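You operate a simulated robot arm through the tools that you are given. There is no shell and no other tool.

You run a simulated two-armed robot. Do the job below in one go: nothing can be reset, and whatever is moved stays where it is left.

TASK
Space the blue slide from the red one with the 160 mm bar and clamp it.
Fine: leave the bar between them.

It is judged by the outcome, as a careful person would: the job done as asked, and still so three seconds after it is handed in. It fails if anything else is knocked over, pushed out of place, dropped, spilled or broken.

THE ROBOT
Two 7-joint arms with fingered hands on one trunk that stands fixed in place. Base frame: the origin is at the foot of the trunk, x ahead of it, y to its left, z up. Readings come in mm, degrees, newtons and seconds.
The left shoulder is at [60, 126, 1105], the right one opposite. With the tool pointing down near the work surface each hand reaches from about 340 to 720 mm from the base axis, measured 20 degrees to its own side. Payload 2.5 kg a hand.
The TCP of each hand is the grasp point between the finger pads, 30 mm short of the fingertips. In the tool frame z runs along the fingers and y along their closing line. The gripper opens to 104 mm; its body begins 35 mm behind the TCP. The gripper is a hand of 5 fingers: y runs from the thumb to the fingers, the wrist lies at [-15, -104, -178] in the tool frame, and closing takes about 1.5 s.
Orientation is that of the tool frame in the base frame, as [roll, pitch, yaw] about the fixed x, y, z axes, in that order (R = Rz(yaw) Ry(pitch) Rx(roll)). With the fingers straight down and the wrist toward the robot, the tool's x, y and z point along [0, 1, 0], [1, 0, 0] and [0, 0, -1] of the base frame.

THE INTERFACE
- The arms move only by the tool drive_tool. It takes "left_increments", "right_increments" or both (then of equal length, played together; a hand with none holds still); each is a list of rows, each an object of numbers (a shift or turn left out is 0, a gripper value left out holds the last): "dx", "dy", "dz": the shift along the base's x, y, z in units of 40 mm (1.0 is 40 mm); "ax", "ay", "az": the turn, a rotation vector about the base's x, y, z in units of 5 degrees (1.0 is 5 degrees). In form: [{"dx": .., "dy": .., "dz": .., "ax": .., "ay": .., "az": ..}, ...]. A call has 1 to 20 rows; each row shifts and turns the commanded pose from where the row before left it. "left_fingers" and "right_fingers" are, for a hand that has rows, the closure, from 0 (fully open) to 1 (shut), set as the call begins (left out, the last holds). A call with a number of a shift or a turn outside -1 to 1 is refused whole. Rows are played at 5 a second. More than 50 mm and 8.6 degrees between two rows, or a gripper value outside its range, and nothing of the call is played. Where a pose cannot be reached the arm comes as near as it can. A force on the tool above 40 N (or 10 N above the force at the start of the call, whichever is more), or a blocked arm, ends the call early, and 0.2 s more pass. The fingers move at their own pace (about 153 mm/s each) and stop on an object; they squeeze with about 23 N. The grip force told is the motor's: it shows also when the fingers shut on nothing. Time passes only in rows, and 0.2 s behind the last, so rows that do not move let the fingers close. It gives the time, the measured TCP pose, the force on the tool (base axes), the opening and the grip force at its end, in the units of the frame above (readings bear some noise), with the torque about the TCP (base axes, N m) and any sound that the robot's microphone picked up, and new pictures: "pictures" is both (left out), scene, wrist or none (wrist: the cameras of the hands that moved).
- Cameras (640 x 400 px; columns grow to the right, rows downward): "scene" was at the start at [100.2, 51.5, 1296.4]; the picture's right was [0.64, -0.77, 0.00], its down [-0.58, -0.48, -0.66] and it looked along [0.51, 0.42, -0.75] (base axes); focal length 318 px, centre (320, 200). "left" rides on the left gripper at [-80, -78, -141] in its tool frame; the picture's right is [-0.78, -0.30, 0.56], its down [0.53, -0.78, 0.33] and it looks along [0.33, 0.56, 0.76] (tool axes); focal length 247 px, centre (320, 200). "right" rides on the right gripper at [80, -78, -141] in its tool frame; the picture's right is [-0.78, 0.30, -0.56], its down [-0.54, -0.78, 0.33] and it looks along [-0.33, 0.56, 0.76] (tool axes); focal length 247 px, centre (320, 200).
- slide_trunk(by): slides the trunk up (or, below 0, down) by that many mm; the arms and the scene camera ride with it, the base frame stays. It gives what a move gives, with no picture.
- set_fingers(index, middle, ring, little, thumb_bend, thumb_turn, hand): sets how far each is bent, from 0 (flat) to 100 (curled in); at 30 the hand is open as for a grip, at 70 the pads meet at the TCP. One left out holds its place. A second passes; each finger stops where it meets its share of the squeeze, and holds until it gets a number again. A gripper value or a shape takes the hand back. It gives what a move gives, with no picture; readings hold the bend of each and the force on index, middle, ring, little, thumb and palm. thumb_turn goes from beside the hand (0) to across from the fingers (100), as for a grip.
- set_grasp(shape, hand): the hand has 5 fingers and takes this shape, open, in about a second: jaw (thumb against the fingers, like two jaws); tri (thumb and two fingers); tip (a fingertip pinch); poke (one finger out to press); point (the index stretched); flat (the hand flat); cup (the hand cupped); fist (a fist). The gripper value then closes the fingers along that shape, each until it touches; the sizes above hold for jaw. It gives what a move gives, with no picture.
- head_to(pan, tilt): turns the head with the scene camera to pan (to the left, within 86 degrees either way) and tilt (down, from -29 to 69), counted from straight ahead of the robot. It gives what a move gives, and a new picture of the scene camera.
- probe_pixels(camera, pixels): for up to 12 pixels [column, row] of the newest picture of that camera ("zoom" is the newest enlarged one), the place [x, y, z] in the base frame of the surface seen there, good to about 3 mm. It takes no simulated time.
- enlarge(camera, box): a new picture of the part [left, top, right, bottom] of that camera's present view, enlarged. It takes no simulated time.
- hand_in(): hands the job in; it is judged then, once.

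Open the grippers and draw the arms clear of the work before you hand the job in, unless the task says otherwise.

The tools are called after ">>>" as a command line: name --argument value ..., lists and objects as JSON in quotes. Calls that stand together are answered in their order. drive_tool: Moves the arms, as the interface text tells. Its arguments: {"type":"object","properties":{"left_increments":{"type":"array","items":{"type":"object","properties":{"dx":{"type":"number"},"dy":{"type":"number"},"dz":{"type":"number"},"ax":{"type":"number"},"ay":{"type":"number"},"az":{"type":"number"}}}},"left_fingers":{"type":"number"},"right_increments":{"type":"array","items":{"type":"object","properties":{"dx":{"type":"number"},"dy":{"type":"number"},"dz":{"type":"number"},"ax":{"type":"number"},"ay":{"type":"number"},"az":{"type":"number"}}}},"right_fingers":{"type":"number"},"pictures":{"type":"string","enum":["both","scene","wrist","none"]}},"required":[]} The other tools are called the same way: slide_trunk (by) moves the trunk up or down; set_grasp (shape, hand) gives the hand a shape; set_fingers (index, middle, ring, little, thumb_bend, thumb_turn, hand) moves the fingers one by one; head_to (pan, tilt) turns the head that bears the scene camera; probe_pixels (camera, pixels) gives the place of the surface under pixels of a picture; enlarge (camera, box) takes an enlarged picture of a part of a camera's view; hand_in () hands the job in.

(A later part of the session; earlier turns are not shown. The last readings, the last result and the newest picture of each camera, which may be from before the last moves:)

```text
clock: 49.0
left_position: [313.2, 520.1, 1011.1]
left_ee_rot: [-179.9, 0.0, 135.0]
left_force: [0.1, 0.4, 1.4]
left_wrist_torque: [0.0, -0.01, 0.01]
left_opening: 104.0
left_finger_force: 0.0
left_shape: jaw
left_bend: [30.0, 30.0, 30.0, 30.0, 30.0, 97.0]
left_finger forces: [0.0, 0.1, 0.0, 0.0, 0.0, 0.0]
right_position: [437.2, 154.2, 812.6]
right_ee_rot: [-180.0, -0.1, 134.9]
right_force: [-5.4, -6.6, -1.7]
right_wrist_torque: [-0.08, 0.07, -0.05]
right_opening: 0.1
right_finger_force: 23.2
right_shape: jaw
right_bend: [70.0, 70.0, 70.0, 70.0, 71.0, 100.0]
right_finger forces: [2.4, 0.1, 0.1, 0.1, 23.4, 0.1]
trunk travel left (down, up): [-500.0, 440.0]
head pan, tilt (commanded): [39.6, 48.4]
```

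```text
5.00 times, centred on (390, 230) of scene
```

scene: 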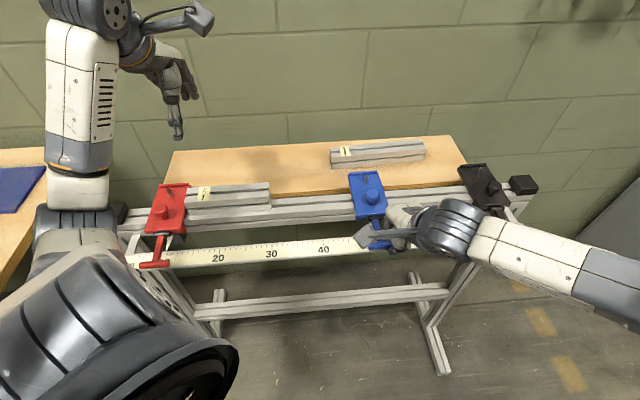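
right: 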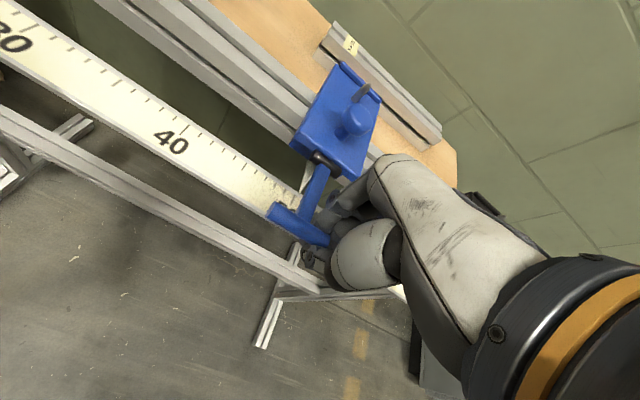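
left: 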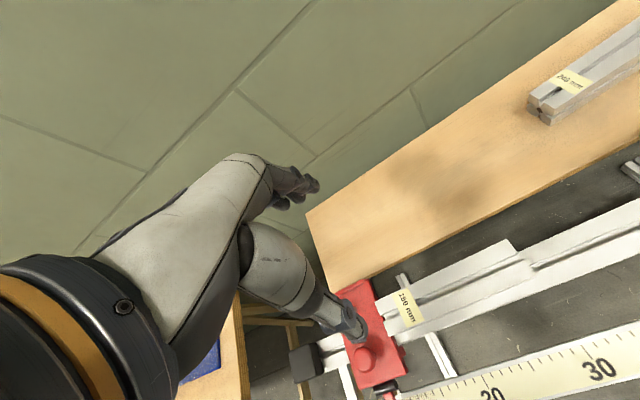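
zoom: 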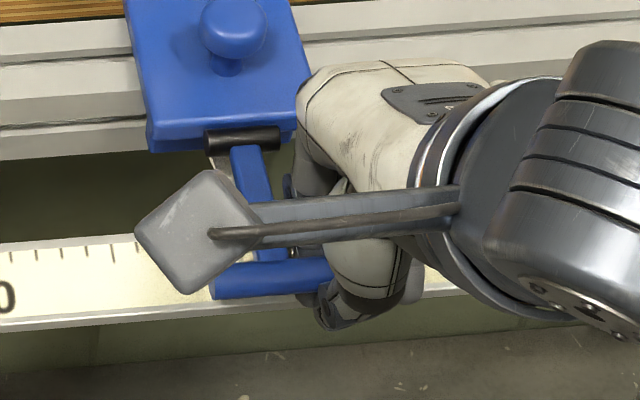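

The thumb presses with 23 N but the fingers are at their closed limit, so the T sits slightly on the thumb side. I shift 2 mm toward the robot to balance and lift along the first 25° of the hinge arc.

>>> drive_tool --right_increments '[{"dx": -0.035, "dy": -0.035}, {"dz": 0.14}, {"dx": 0.005, "dy": 0.005, "dz": 0.14}, {"dx": 0.014, "dy": 0.014, "dz": 0.138}, {"dx": 0.021, "dy": 0.021, "dz": 0.135}, {"dx": 0.03, "dy": 0.03, "dz": 0.132}, {}]'

>>> enlarge --camera "right" --box '[200, 100, 440, 340]'

>>> enlarge --camera "scene" --box '[340, 160, 440, 270]'

```text
clock: 50.6
left_position: [313.2, 520.3, 1011.1]
left_ee_rot: [-180.0, 0.0, 135.1]
left_force: [-0.2, -0.3, 0.1]
left_wrist_torque: [0.02, -0.01, -0.02]
left_opening: 103.9
left_finger_force: 0.0
left_shape: jaw
left_bend: [30.0, 30.0, 30.0, 30.0, 30.0, 97.0]
left_finger forces: [0.1, 0.0, 0.0, 0.0, 0.1, 0.1]
right_position: [437.9, 154.7, 840.7]
right_ee_rot: [-180.0, 0.0, 134.9]
right_force: [-0.6, 1.1, -1.2]
right_wrist_torque: [0.0, 0.05, -0.05]
right_opening: 0.0
right_finger_force: 23.4
right_shape: jaw
right_bend: [70.0, 70.0, 70.0, 70.0, 73.0, 100.0]
right_finger forces: [7.9, 0.0, 0.0, 0.1, 0.0, 0.0]
trunk travel left (down, up): [-500.0, 440.0]
head pan, tilt (commanded): [39.6, 48.4]
```

scene: 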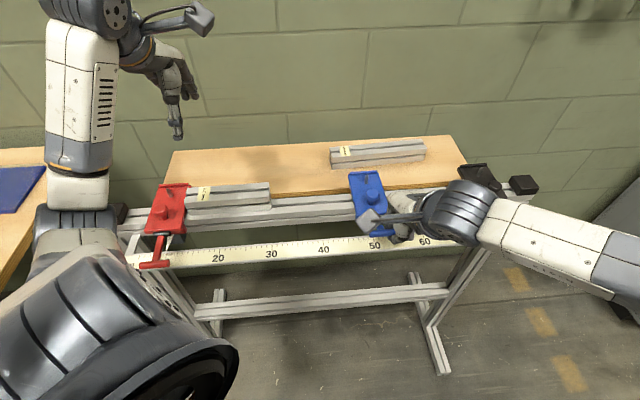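
right: 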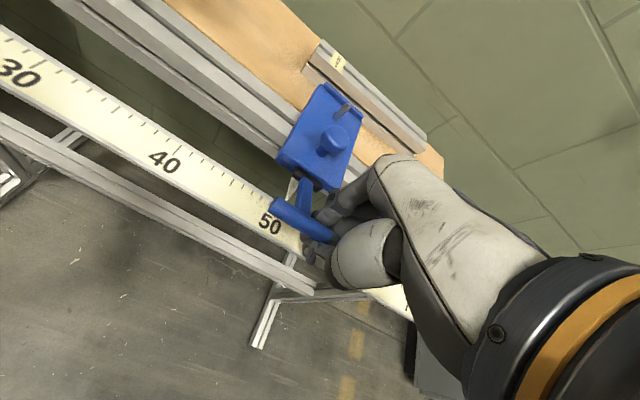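

```text
1.67 times, centred on (320, 220) of right
```

zoom: 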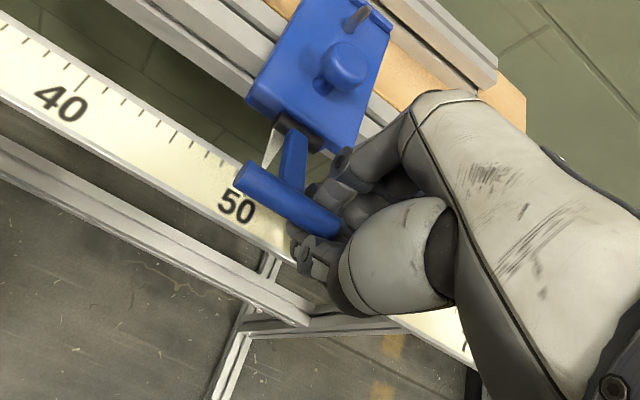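

```text
3.64 times, centred on (390, 215) of scene
```

zoom: 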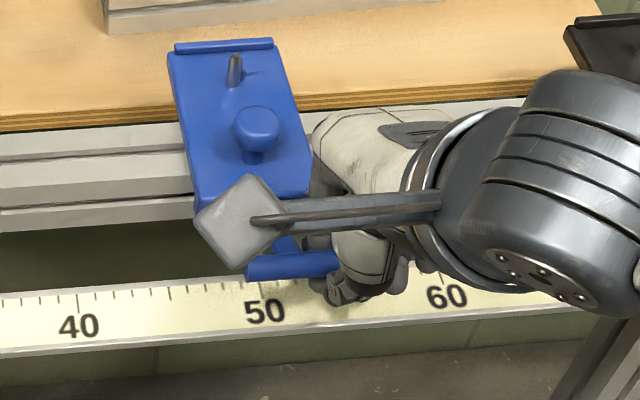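

The lever lifts with very little force (≈1 N). I continue along the arc to about 70°.

>>> drive_tool --right_increments '[{"dx": 0.037, "dy": 0.037, "dz": 0.13}, {"dx": 0.048, "dy": 0.048, "dz": 0.1225}, {"dx": 0.053, "dy": 0.053, "dz": 0.1175}, {"dx": 0.06, "dy": 0.06, "dz": 0.11}, {"dx": 0.067, "dy": 0.067, "dz": 0.1}, {"dx": 0.074, "dy": 0.074, "dz": 0.095}, {}]'

>>> enlarge --camera "right" --box '[200, 100, 440, 340]'

```text
clock: 52.2
left_position: [314.2, 520.8, 1011.0]
left_ee_rot: [-179.9, 0.0, 135.1]
left_force: [0.4, -0.1, -0.4]
left_wrist_torque: [-0.04, -0.04, -0.01]
left_opening: 103.9
left_finger_force: 0.1
left_shape: jaw
left_bend: [30.0, 30.0, 30.0, 30.0, 30.0, 97.0]
left_finger forces: [0.0, 0.0, 0.0, 0.0, 0.0, 0.0]
right_position: [453.3, 168.2, 864.5]
right_ee_rot: [-179.7, 0.0, 134.9]
right_force: [2.6, 5.8, -13.3]
right_wrist_torque: [-0.16, 0.06, -0.07]
right_opening: 0.0
right_finger_force: 23.2
right_shape: jaw
right_bend: [69.0, 70.0, 70.0, 70.0, 74.0, 100.0]
right_finger forces: [14.6, 0.1, 0.0, 0.1, 12.5, 0.1]
trunk travel left (down, up): [-500.0, 440.0]
head pan, tilt (commanded): [39.6, 48.4]
```

scene: 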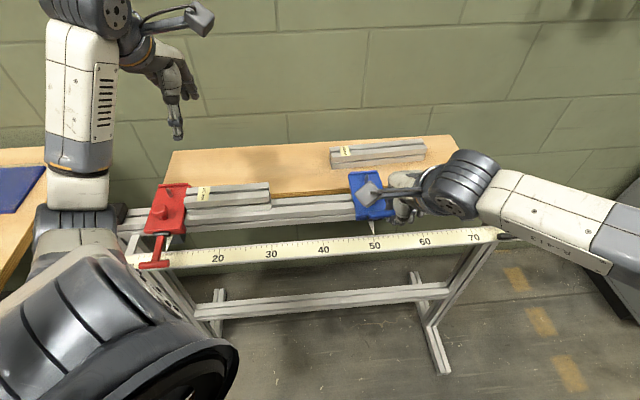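
right: 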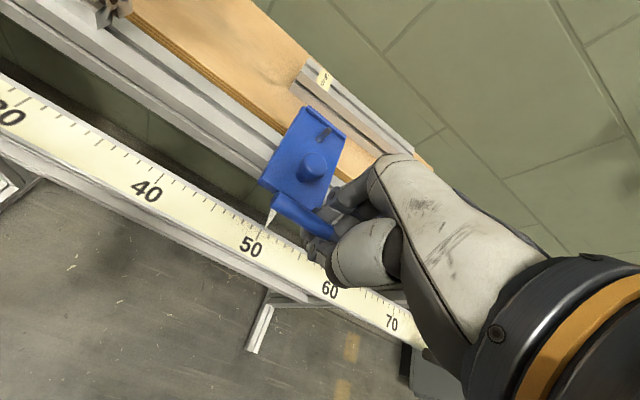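

```text
1.67 times, centred on (320, 220) of right
```

zoom: 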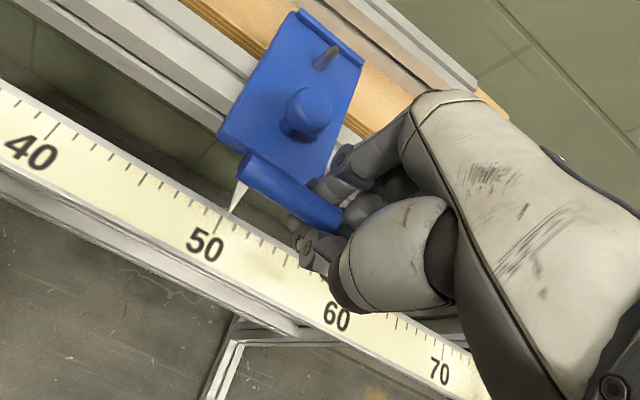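

The force (0.41, −0.91 in n,z) points toward the hinge, so my arc is a few mm too wide. I correct inward and rotate on by ~10°.

>>> drive_tool --right_increments '[{"dx": 0.035, "dy": 0.035, "dz": -0.08}, {"dx": 0.078, "dy": 0.078, "dz": 0.07}, {"dx": 0.085, "dy": 0.085, "dz": 0.06}, {}]'

>>> enlarge --camera "right" --box '[200, 100, 440, 340]'

```text
clock: 53.2
left_position: [314.1, 520.3, 1010.8]
left_ee_rot: [179.8, -0.1, 135.0]
left_force: [-0.8, 0.3, 0.1]
left_wrist_torque: [0.0, 0.01, -0.01]
left_opening: 104.1
left_finger_force: 0.1
left_shape: jaw
left_bend: [30.0, 30.0, 30.0, 30.0, 30.0, 97.0]
left_finger forces: [0.0, 0.0, 0.1, 0.0, 0.0, 0.0]
right_position: [460.2, 176.2, 868.6]
right_ee_rot: [-179.9, 0.0, 134.9]
right_force: [-0.5, 1.0, -8.5]
right_wrist_torque: [-0.14, 0.05, -0.07]
right_opening: 0.1
right_finger_force: 22.8
right_shape: jaw
right_bend: [69.0, 70.0, 70.0, 70.0, 74.0, 100.0]
right_finger forces: [8.1, 0.0, 0.1, 0.0, 0.1, 0.0]
trunk travel left (down, up): [-500.0, 440.0]
head pan, tilt (commanded): [39.6, 48.4]
```

scene: 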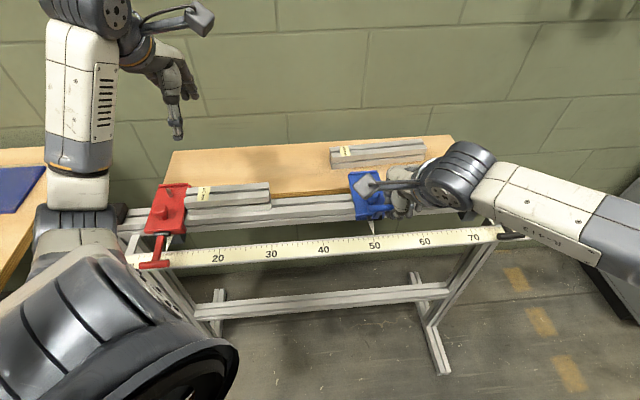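
right: 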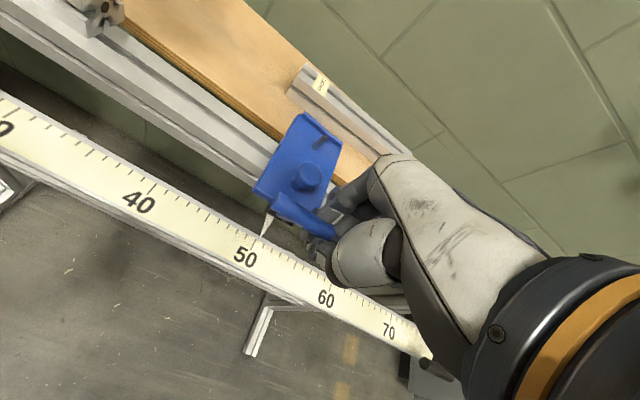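

```text
1.67 times, centred on (320, 220) of right
```

zoom: 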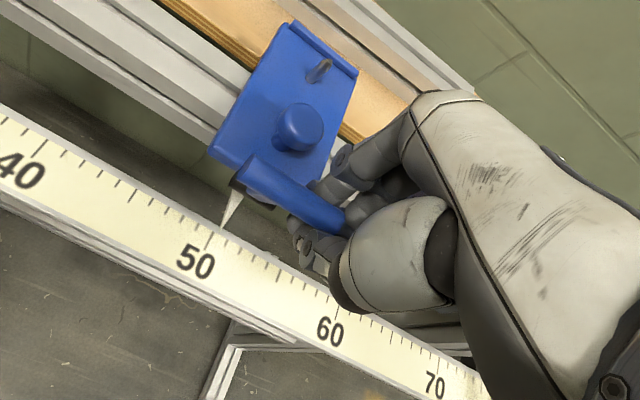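

I probe the T-handle's present position to determine the lever angle and true radius.

>>> probe_pixels --camera "right" --pixels '[[280, 200], [290, 207], [300, 212], [310, 220], [272, 202], [283, 212], [268, 215], [305, 180]]'

```text
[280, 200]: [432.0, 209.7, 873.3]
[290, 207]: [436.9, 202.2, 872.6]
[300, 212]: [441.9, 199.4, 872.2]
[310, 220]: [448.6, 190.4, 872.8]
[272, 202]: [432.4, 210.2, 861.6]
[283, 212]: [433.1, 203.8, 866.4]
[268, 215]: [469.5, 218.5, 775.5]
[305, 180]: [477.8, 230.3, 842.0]
```

The lever is at about 64° with a 62 mm radius. I test whether the slide is released by dragging 6 mm toward red.

>>> drive_tool --right_increments '[{"dz": -0.03, "dx": -0.035, "dy": 0.035}, {"dx": -0.035, "dy": 0.035}, {"dx": -0.035, "dy": 0.035}, {"dx": -0.035, "dy": 0.035}, {}]'

>>> enlarge --camera "right" --box '[200, 100, 440, 340]'

```text
clock: 54.4
left_position: [313.2, 521.5, 1010.9]
left_ee_rot: [-179.9, 0.1, 135.0]
left_force: [-0.7, 0.3, -0.4]
left_wrist_torque: [0.02, -0.02, -0.02]
left_opening: 103.6
left_finger_force: 0.0
left_shape: jaw
left_bend: [30.0, 30.0, 30.0, 30.0, 30.0, 97.0]
left_finger forces: [0.0, 0.0, 0.0, 0.0, 0.0, 0.0]
right_position: [455.4, 180.3, 867.6]
right_ee_rot: [-180.0, -0.1, 134.9]
right_force: [0.4, -2.2, -4.1]
right_wrist_torque: [-0.06, 0.03, -0.06]
right_opening: 0.1
right_finger_force: 22.7
right_shape: jaw
right_bend: [70.0, 70.0, 70.0, 70.0, 74.0, 100.0]
right_finger forces: [5.7, 0.0, 0.0, 0.0, 0.0, 0.0]
trunk travel left (down, up): [-500.0, 440.0]
head pan, tilt (commanded): [39.6, 48.4]
```

scene: 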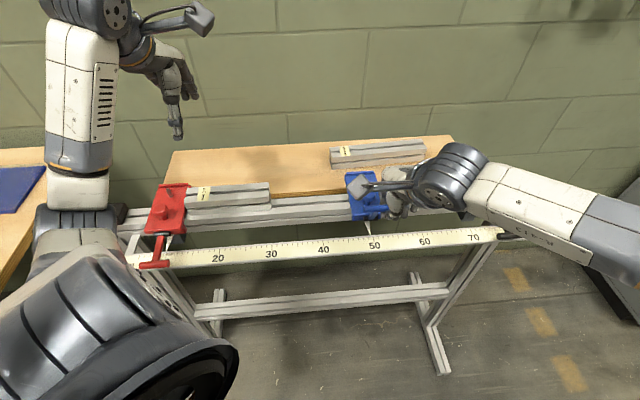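
right: 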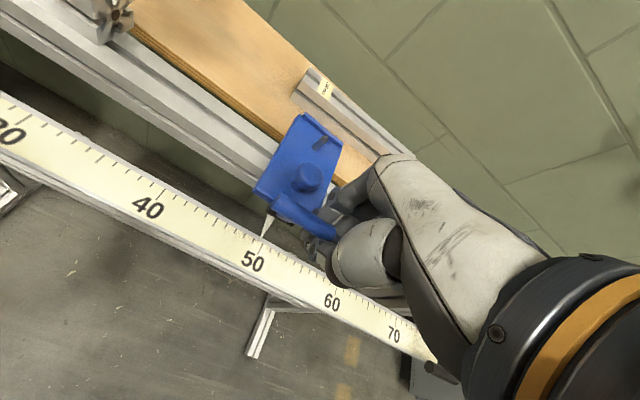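

```text
1.67 times, centred on (320, 220) of right
```

zoom: 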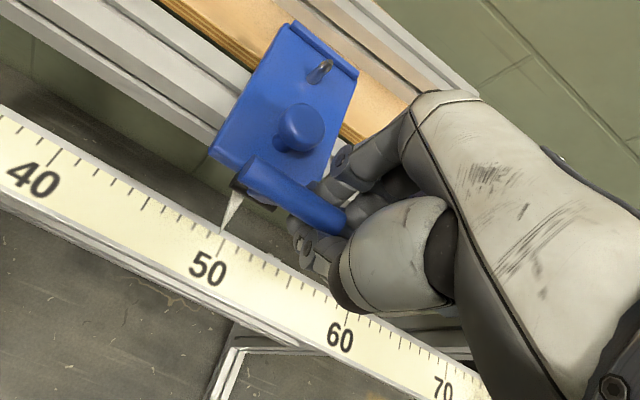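

The slide follows freely (pointer now left of 50, under 2 N). Before the long drag I check where the left arm's links are, since the right wrist will come near.

>>> probe_pixels --camera "scene" --pixels '[[60, 220], [110, 240], [140, 290], [180, 340], [220, 350], [80, 190], [100, 310], [230, 380], [160, 380], [20, 300]]'

```text
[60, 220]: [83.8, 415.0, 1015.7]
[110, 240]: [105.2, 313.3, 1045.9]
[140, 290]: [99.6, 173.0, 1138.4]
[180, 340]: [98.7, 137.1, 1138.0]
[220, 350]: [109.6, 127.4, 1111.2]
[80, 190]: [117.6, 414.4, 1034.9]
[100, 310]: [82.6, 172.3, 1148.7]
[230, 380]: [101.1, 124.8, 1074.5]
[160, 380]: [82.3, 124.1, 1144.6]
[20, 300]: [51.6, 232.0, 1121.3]
```

There's about 130 mm margin between the left upper arm and the right wrist's path. I drag the slide 140 mm toward the bar.

>>> drive_tool --right_increments '[{"dx": -0.15, "dy": 0.15}, {"dx": -0.25, "dy": 0.25}, {"dx": -0.25, "dy": 0.25}, {"dx": -0.25, "dy": 0.25}, {"dx": -0.25, "dy": 0.25}, {"dx": -0.25, "dy": 0.25}, {"dx": -0.25, "dy": 0.25}, {}]'

>>> enlarge --camera "scene" --box '[230, 140, 430, 280]'

```text
clock: 56.2
left_position: [314.5, 521.1, 1010.8]
left_ee_rot: [-180.0, 0.0, 134.9]
left_force: [0.0, -0.6, -1.2]
left_wrist_torque: [-0.03, 0.06, -0.04]
left_opening: 104.0
left_finger_force: 0.0
left_shape: jaw
left_bend: [30.0, 30.0, 30.0, 30.0, 30.0, 97.0]
left_finger forces: [0.0, 0.0, 0.0, 0.0, 0.1, 0.1]
right_position: [387.5, 248.1, 867.8]
right_ee_rot: [179.9, 0.0, 135.0]
right_force: [-1.3, 2.2, -5.6]
right_wrist_torque: [-0.06, 0.04, -0.01]
right_opening: 0.0
right_finger_force: 22.7
right_shape: jaw
right_bend: [70.0, 70.0, 70.0, 70.0, 74.0, 100.0]
right_finger forces: [6.6, 0.1, 0.0, 0.0, 0.0, 0.0]
trunk travel left (down, up): [-500.0, 440.0]
head pan, tilt (commanded): [39.6, 48.4]
```

scene: 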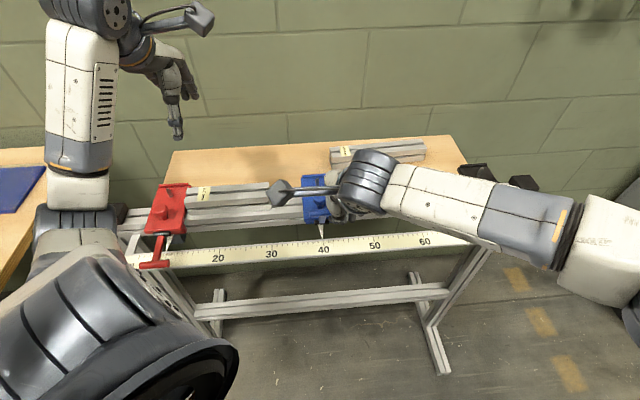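
right: 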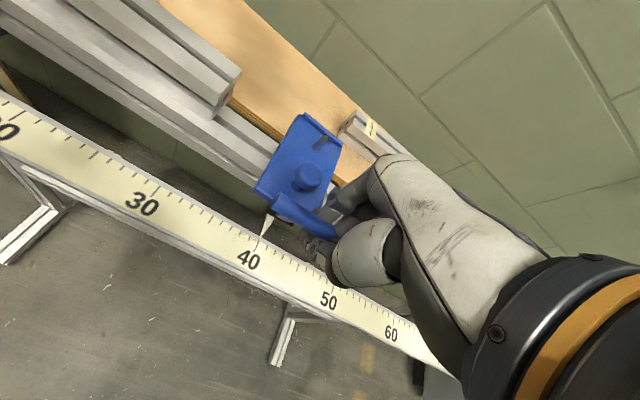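

```text
2.86 times, centred on (330, 210) of scene
```

zoom: 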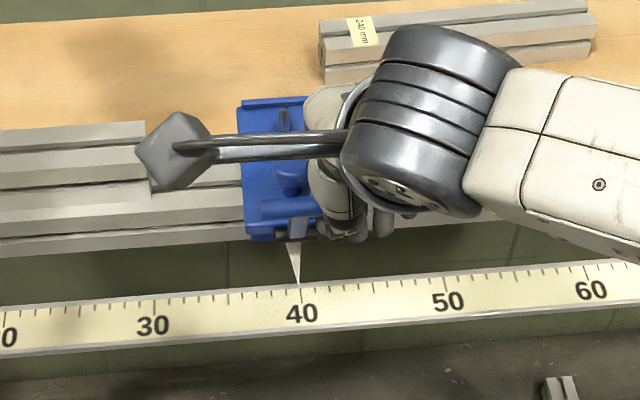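

Pointer now reads 40.0; target is about 33.0. I drag another 58 mm, slowing at the end.

>>> drive_tool --right_increments '[{"dx": -0.2, "dy": 0.2}, {"dx": -0.25, "dy": 0.25}, {"dx": -0.25, "dy": 0.25}, {"dx": -0.2, "dy": 0.2}, {"dx": -0.125, "dy": 0.125}, {}]'

>>> enlarge --camera "scene" --box '[220, 150, 380, 270]'

>>> enlarge --camera "right" --box '[140, 80, 380, 300]'

```text
clock: 57.6
left_position: [315.4, 520.4, 1010.1]
left_ee_rot: [180.0, 0.0, 135.0]
left_force: [-0.8, 0.4, 0.8]
left_wrist_torque: [0.02, 0.02, 0.05]
left_opening: 103.7
left_finger_force: 0.1
left_shape: jaw
left_bend: [30.0, 30.0, 30.0, 30.0, 30.0, 97.0]
left_finger forces: [0.1, 0.0, 0.0, 0.1, 0.1, 0.0]
right_position: [351.5, 284.1, 868.6]
right_ee_rot: [-179.8, -0.1, 135.0]
right_force: [-0.3, 3.3, -5.2]
right_wrist_torque: [-0.02, -0.02, -0.02]
right_opening: 0.2
right_finger_force: 23.7
right_shape: jaw
right_bend: [70.0, 70.0, 70.0, 70.0, 74.0, 100.0]
right_finger forces: [7.1, 0.0, 0.1, 0.1, 0.0, 0.0]
right hand out of reach, approached as far as the arm can: row 5
trunk travel left (down, up): [-500.0, 440.0]
head pan, tilt (commanded): [39.6, 48.4]
```

scene: 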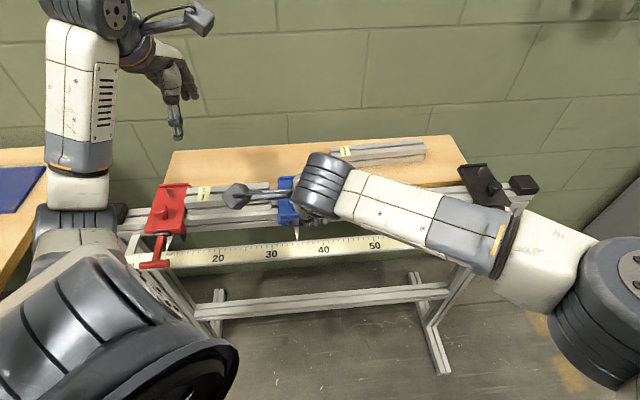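
right: 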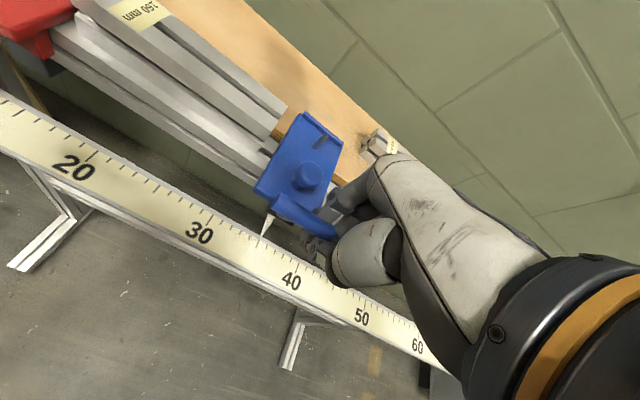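

```text
3.33 times, centred on (300, 210) of scene
```

zoom: 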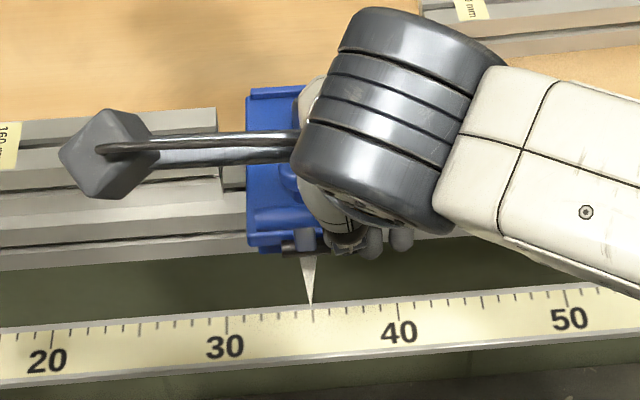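

```text
1.82 times, centred on (260, 190) of right
```

zoom: 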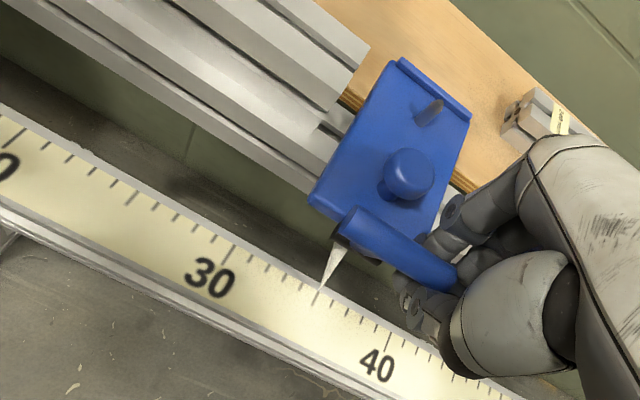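

The right arm hit its reach limit at pointer ≈35.0 in this posture. I lean the hand 10° about the pinch axis (wrist toward +u), which brings the wrist back within reach, and try a little further.

>>> drive_tool --right_increments '[{"ax": 0.5, "ay": 0.5}, {"ax": 0.5, "ay": 0.5}, {"ax": 0.4, "ay": 0.4}, {}]'

>>> enlarge --camera "right" --box '[140, 80, 380, 300]'

```text
clock: 58.6
left_position: [314.5, 521.2, 1009.5]
left_ee_rot: [-180.0, 0.0, 135.0]
left_force: [0.0, -0.2, 0.1]
left_wrist_torque: [0.0, 0.03, -0.01]
left_opening: 104.0
left_finger_force: 0.0
left_shape: jaw
left_bend: [30.0, 30.0, 30.0, 30.0, 30.0, 97.0]
left_finger forces: [0.0, 0.0, 0.0, 0.1, 0.0, 0.0]
right_position: [353.4, 282.8, 866.2]
right_ee_rot: [-179.9, -9.9, 134.8]
right_force: [2.1, 1.5, -8.1]
right_wrist_torque: [-0.08, -0.01, -0.05]
right_opening: 0.0
right_finger_force: 23.2
right_shape: jaw
right_bend: [70.0, 70.0, 70.0, 70.0, 74.0, 100.0]
right_finger forces: [8.4, 0.1, 0.1, 0.0, 0.0, 0.1]
trunk travel left (down, up): [-500.0, 440.0]
head pan, tilt (commanded): [39.6, 48.4]
```

scene: 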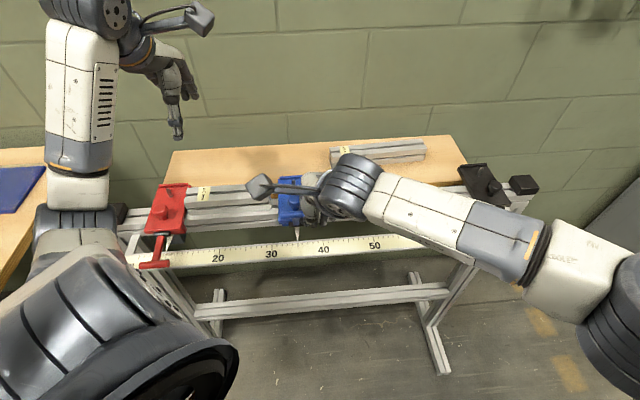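
right: 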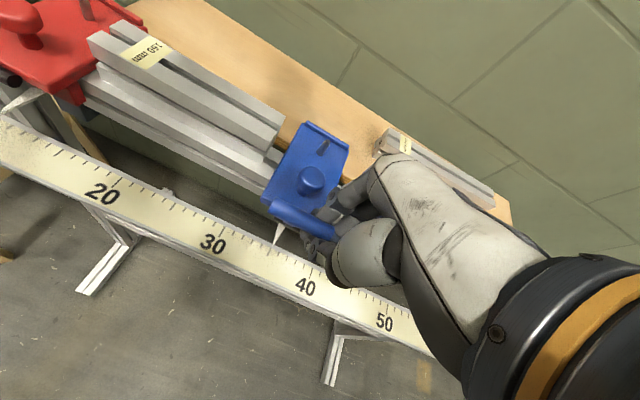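

```text
1.82 times, centred on (260, 190) of right
```

zoom: 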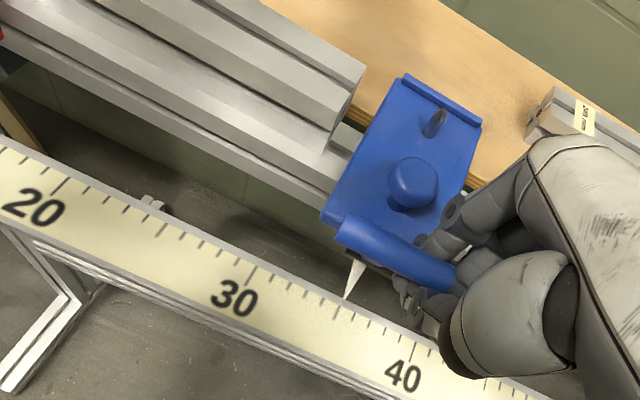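

With the lean the pose is reachable. I drag 12 mm more toward the bar.

>>> drive_tool --right_increments '[{"dx": -0.07, "dy": 0.07}, {"dx": -0.07, "dy": 0.07}, {"dx": -0.07, "dy": 0.07}, {}]'

>>> enlarge --camera "right" --box '[140, 80, 380, 300]'

```text
clock: 59.6
left_position: [314.6, 521.0, 1010.9]
left_ee_rot: [-180.0, 0.0, 135.0]
left_force: [0.3, -0.4, 0.2]
left_wrist_torque: [-0.02, -0.01, -0.04]
left_opening: 104.0
left_finger_force: 0.0
left_shape: jaw
left_bend: [30.0, 30.0, 30.0, 30.0, 30.0, 97.0]
left_finger forces: [0.0, 0.1, 0.0, 0.1, 0.0, 0.1]
right_position: [344.2, 291.9, 867.3]
right_ee_rot: [-179.8, -10.0, 134.9]
right_force: [4.7, 0.9, -10.9]
right_wrist_torque: [-0.16, -0.03, -0.04]
right_opening: 0.2
right_finger_force: 22.6
right_shape: jaw
right_bend: [70.0, 70.0, 70.0, 70.0, 74.0, 100.0]
right_finger forces: [10.3, 0.0, 0.1, 0.1, 0.0, 0.0]
trunk travel left (down, up): [-500.0, 440.0]
head pan, tilt (commanded): [39.6, 48.4]
```

scene: 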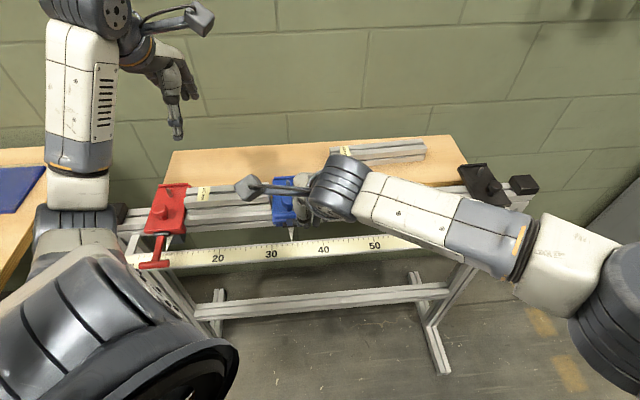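
right: 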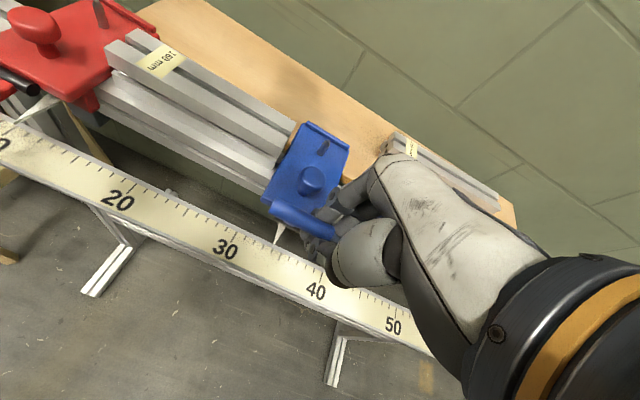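

```text
1.82 times, centred on (260, 190) of right
```

zoom: 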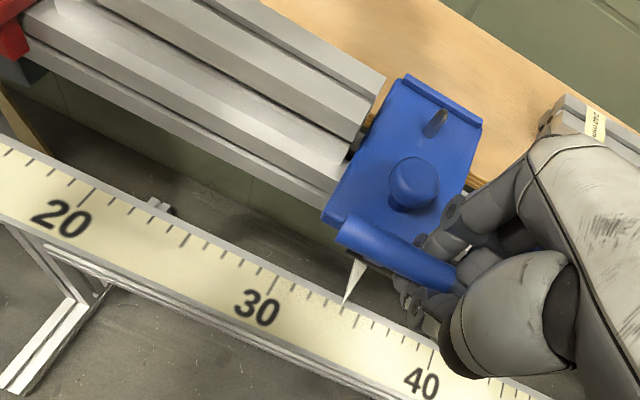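

Pointer ≈34 and the bar's end is a few mm away. I lower 2 mm to relieve the upward pull and go on 6 mm.

>>> drive_tool --right_increments '[{"dx": -0.035, "dy": 0.035, "dz": -0.05}, {"dx": -0.035, "dy": 0.035}, {"dx": -0.035, "dy": 0.035}, {}]'

>>> enlarge --camera "right" --box '[80, 40, 360, 300]'

>>> enlarge --camera "scene" --box '[140, 160, 320, 280]'

```text
clock: 60.6
left_position: [315.1, 519.7, 1010.5]
left_ee_rot: [180.0, 0.0, 135.0]
left_force: [-0.2, 0.6, -0.5]
left_wrist_torque: [0.02, -0.01, 0.01]
left_opening: 103.9
left_finger_force: 0.2
left_shape: jaw
left_bend: [30.0, 30.0, 30.0, 30.0, 30.0, 97.0]
left_finger forces: [0.0, 0.1, 0.0, 0.0, 0.0, 0.1]
right_position: [339.7, 296.2, 866.9]
right_ee_rot: [179.9, -9.9, 134.9]
right_force: [1.7, -0.1, -2.9]
right_wrist_torque: [-0.03, 0.0, -0.06]
right_opening: 0.0
right_finger_force: 23.3
right_shape: jaw
right_bend: [70.0, 70.0, 70.0, 70.0, 74.0, 100.0]
right_finger forces: [6.2, 0.0, 0.0, 0.0, 0.0, 0.0]
trunk travel left (down, up): [-500.0, 440.0]
head pan, tilt (commanded): [39.6, 48.4]
```

scene: 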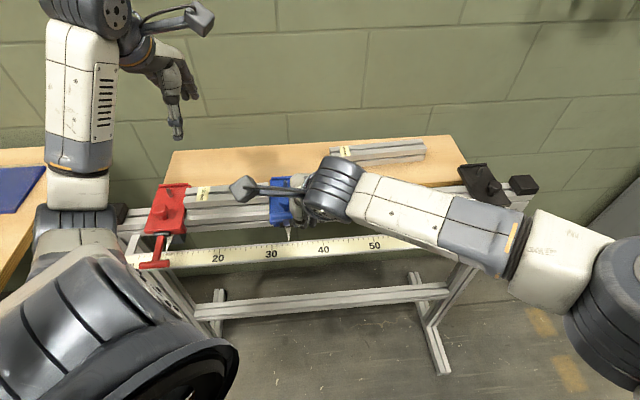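
right: 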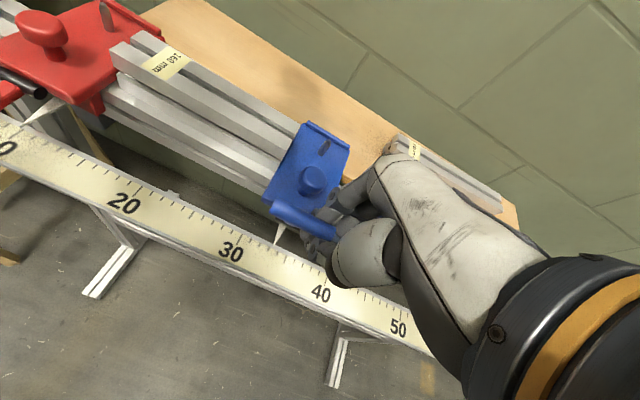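

```text
1.54 times, centred on (220, 170) of right
```

zoom: 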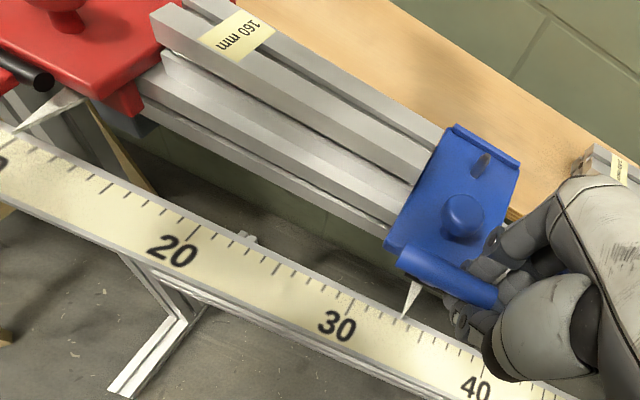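

```text
3.33 times, centred on (230, 220) of scene
```

zoom: 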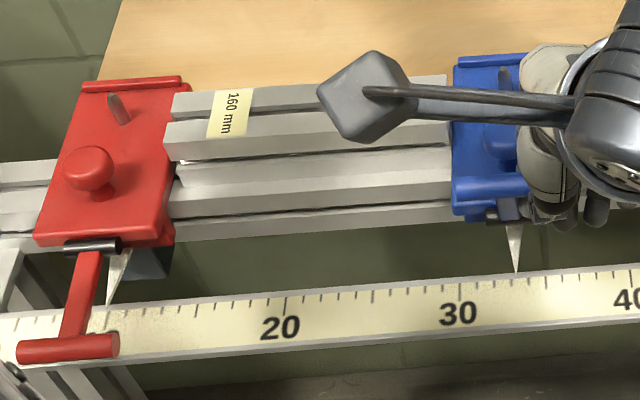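

The bar now nearly touches both slides, pointer ≈33.3. I creep 1 mm per row and watch the along-rail force.

>>> drive_tool --right_increments '[{"dx": -0.018, "dy": 0.018}, {"dx": -0.018, "dy": 0.018}, {}]' --pictures "none"

>>> drive_tool --right_increments '[{"dx": -0.018, "dy": 0.018}, {"dx": -0.018, "dy": 0.018}, {}]' --pictures "both"

>>> enlarge --camera "right" --box '[80, 40, 360, 300]'

>>> enlarge --camera "scene" --box '[140, 160, 320, 280]'

```text
clock: 61.4
left_position: [313.7, 519.4, 1009.7]
left_ee_rot: [-180.0, 0.0, 135.0]
left_force: [0.2, -0.1, 0.3]
left_wrist_torque: [-0.01, 0.02, 0.01]
left_opening: 103.9
left_finger_force: 0.1
left_shape: jaw
left_bend: [30.0, 30.0, 30.0, 30.0, 30.0, 97.0]
left_finger forces: [0.0, 0.0, 0.1, 0.1, 0.0, 0.0]
right_position: [339.0, 296.4, 865.9]
right_ee_rot: [-179.8, -10.0, 135.0]
right_force: [3.0, -1.4, -3.9]
right_wrist_torque: [-0.09, -0.01, -0.06]
right_opening: 0.1
right_finger_force: 22.5
right_shape: jaw
right_bend: [70.0, 70.0, 70.0, 70.0, 74.0, 100.0]
right_finger forces: [5.8, 0.0, 0.0, 0.0, 0.0, 0.1]
trunk travel left (down, up): [-500.0, 440.0]
head pan, tilt (commanded): [39.6, 48.4]
```

```text
clock: 62.2
left_position: [313.8, 521.0, 1010.9]
left_ee_rot: [179.9, 0.1, 135.0]
left_force: [0.0, 0.0, 0.5]
left_wrist_torque: [-0.05, -0.01, -0.01]
left_opening: 104.0
left_finger_force: 0.1
left_shape: jaw
left_bend: [30.0, 30.0, 30.0, 30.0, 30.0, 97.0]
left_finger forces: [0.0, 0.1, 0.0, 0.0, 0.0, 0.1]
right_position: [337.3, 298.3, 866.1]
right_ee_rot: [180.0, -9.9, 135.0]
right_force: [2.3, -1.0, -3.3]
right_wrist_torque: [-0.07, -0.07, -0.05]
right_opening: 0.0
right_finger_force: 22.6
right_shape: jaw
right_bend: [70.0, 70.0, 70.0, 70.0, 74.0, 100.0]
right_finger forces: [6.1, 0.0, 0.1, 0.0, 0.0, 0.1]
trunk travel left (down, up): [-500.0, 440.0]
head pan, tilt (commanded): [39.6, 48.4]
```

scene: 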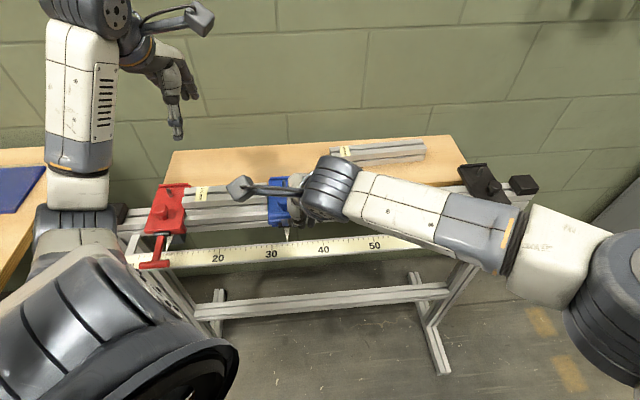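
right: 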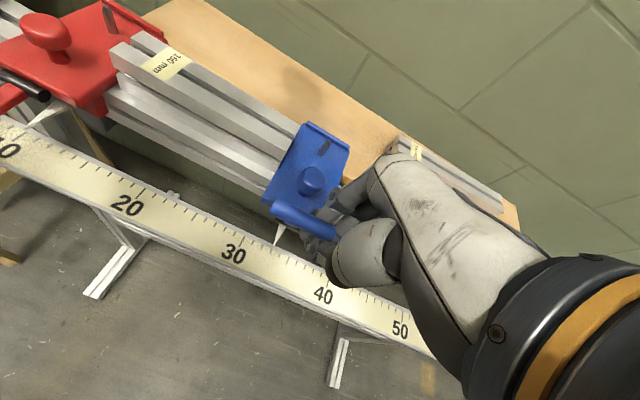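

```text
1.54 times, centred on (220, 170) of right
```

zoom: 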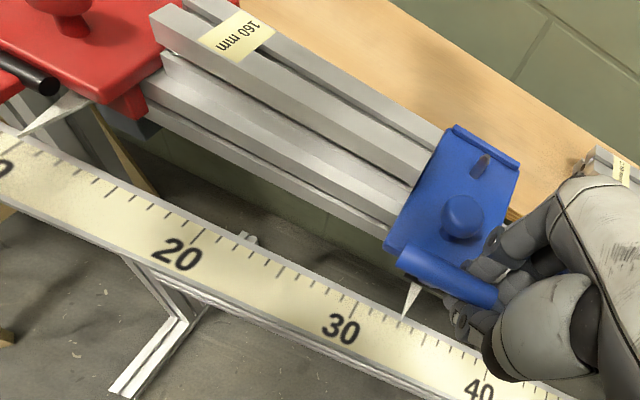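

```text
3.33 times, centred on (230, 220) of scene
```

zoom: 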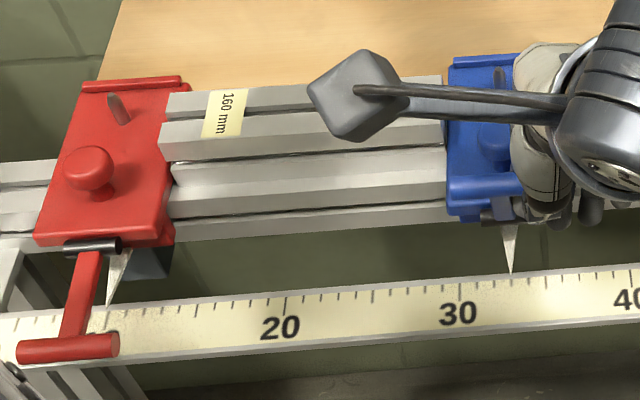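

Blue is now pushing the bar (label shifted left); pointer ≈33.0. I continue in 1 mm rows until the force rises against red.

>>> drive_tool --right_increments '[{"dx": -0.018, "dy": 0.018}, {}]' --pictures "none"

>>> drive_tool --right_increments '[{"dx": -0.018, "dy": 0.018}, {}]' --pictures "none"

```text
clock: 62.8
left_position: [314.5, 520.8, 1011.0]
left_ee_rot: [-180.0, 0.0, 135.0]
left_force: [-0.2, 0.5, 0.5]
left_wrist_torque: [0.01, -0.01, -0.01]
left_opening: 104.0
left_finger_force: 0.2
left_shape: jaw
left_bend: [30.0, 30.0, 30.0, 30.0, 30.0, 97.0]
left_finger forces: [0.0, 0.0, 0.0, 0.0, 0.0, 0.0]
right_position: [337.9, 298.4, 866.2]
right_ee_rot: [179.9, -9.9, 134.9]
right_force: [3.4, -1.3, -2.2]
right_wrist_torque: [-0.03, -0.04, -0.04]
right_opening: 0.0
right_finger_force: 22.7
right_shape: jaw
right_bend: [70.0, 70.0, 70.0, 70.0, 74.0, 100.0]
right_finger forces: [5.6, 0.0, 0.0, 0.0, 0.0, 0.0]
trunk travel left (down, up): [-500.0, 440.0]
head pan, tilt (commanded): [39.6, 48.4]
```

```text
clock: 63.4
left_position: [314.6, 520.0, 1011.1]
left_ee_rot: [-179.9, 0.0, 135.0]
left_force: [0.0, -0.3, -0.2]
left_wrist_torque: [0.0, 0.03, -0.03]
left_opening: 103.9
left_finger_force: 0.1
left_shape: jaw
left_bend: [30.0, 30.0, 30.0, 30.0, 30.0, 97.0]
left_finger forces: [0.0, 0.0, 0.0, 0.0, 0.0, 0.1]
right_position: [336.1, 299.0, 865.4]
right_ee_rot: [-180.0, -9.9, 134.8]
right_force: [1.7, -2.0, -1.8]
right_wrist_torque: [-0.03, 0.0, -0.08]
right_opening: 0.0
right_finger_force: 23.3
right_shape: jaw
right_bend: [70.0, 70.0, 70.0, 70.0, 74.0, 100.0]
right_finger forces: [5.1, 0.1, 0.0, 0.0, 0.1, 0.0]
trunk travel left (down, up): [-500.0, 440.0]
head pan, tilt (commanded): [39.6, 48.4]
```

Still only ~2.6 N, so red is not reached yet. I continue another 2 mm and look.

>>> drive_tool --right_increments '[{"dx": -0.018, "dy": 0.018}, {"dx": -0.018, "dy": 0.018}, {}]' --pictures "both"

>>> enlarge --camera "scene" --box '[140, 160, 320, 280]'

>>> enlarge --camera "right" --box '[40, 20, 200, 160]'

```text
clock: 64.2
left_position: [313.5, 520.2, 1010.9]
left_ee_rot: [-179.9, -0.1, 135.0]
left_force: [0.0, 0.8, -0.2]
left_wrist_torque: [0.0, -0.02, 0.0]
left_opening: 104.3
left_finger_force: 0.1
left_shape: jaw
left_bend: [30.0, 30.0, 30.0, 30.0, 30.0, 97.0]
left_finger forces: [0.0, 0.0, 0.0, 0.0, 0.0, 0.1]
right_position: [335.2, 300.1, 864.7]
right_ee_rot: [-180.0, -9.8, 134.9]
right_force: [3.6, -3.0, -1.2]
right_wrist_torque: [-0.01, -0.02, -0.09]
right_opening: 0.1
right_finger_force: 23.0
right_shape: jaw
right_bend: [70.0, 70.0, 70.0, 70.0, 74.0, 100.0]
right_finger forces: [4.8, 0.0, 0.1, 0.1, 0.0, 0.0]
trunk travel left (down, up): [-500.0, 440.0]
head pan, tilt (commanded): [39.6, 48.4]
```

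scene: 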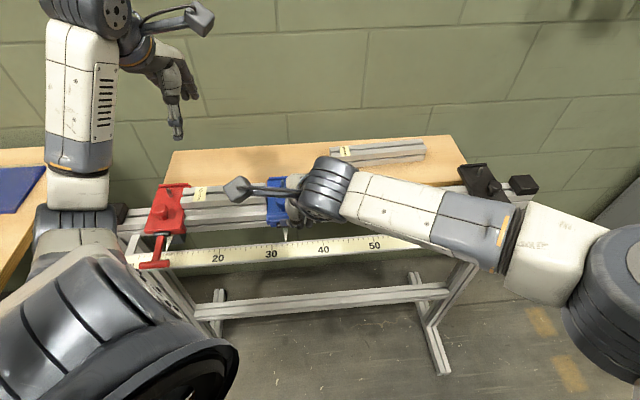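
right: 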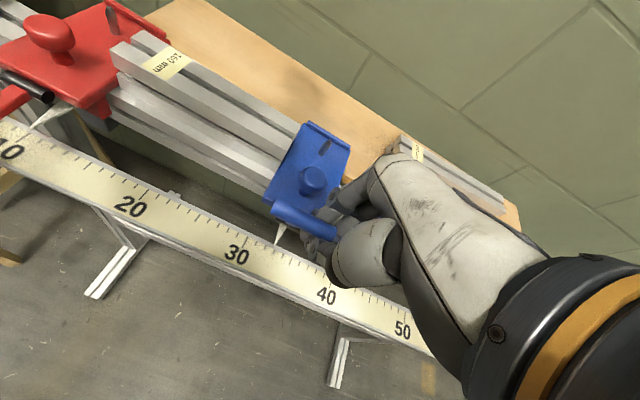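

```text
3.33 times, centred on (230, 220) of scene
```

zoom: 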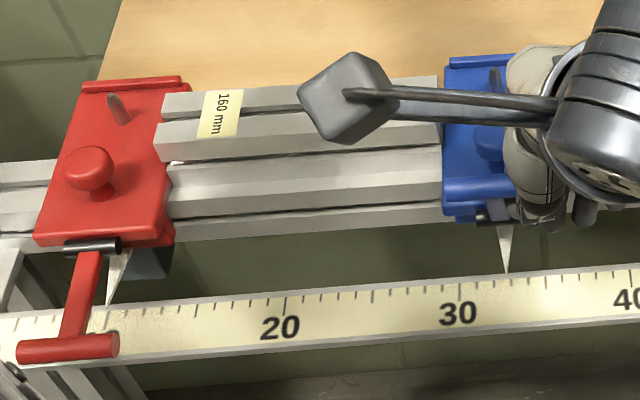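

```text
2.86 times, centred on (120, 90) of right
```

zoom: 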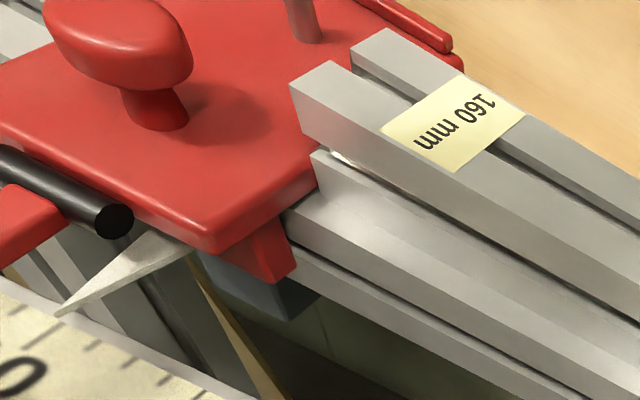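

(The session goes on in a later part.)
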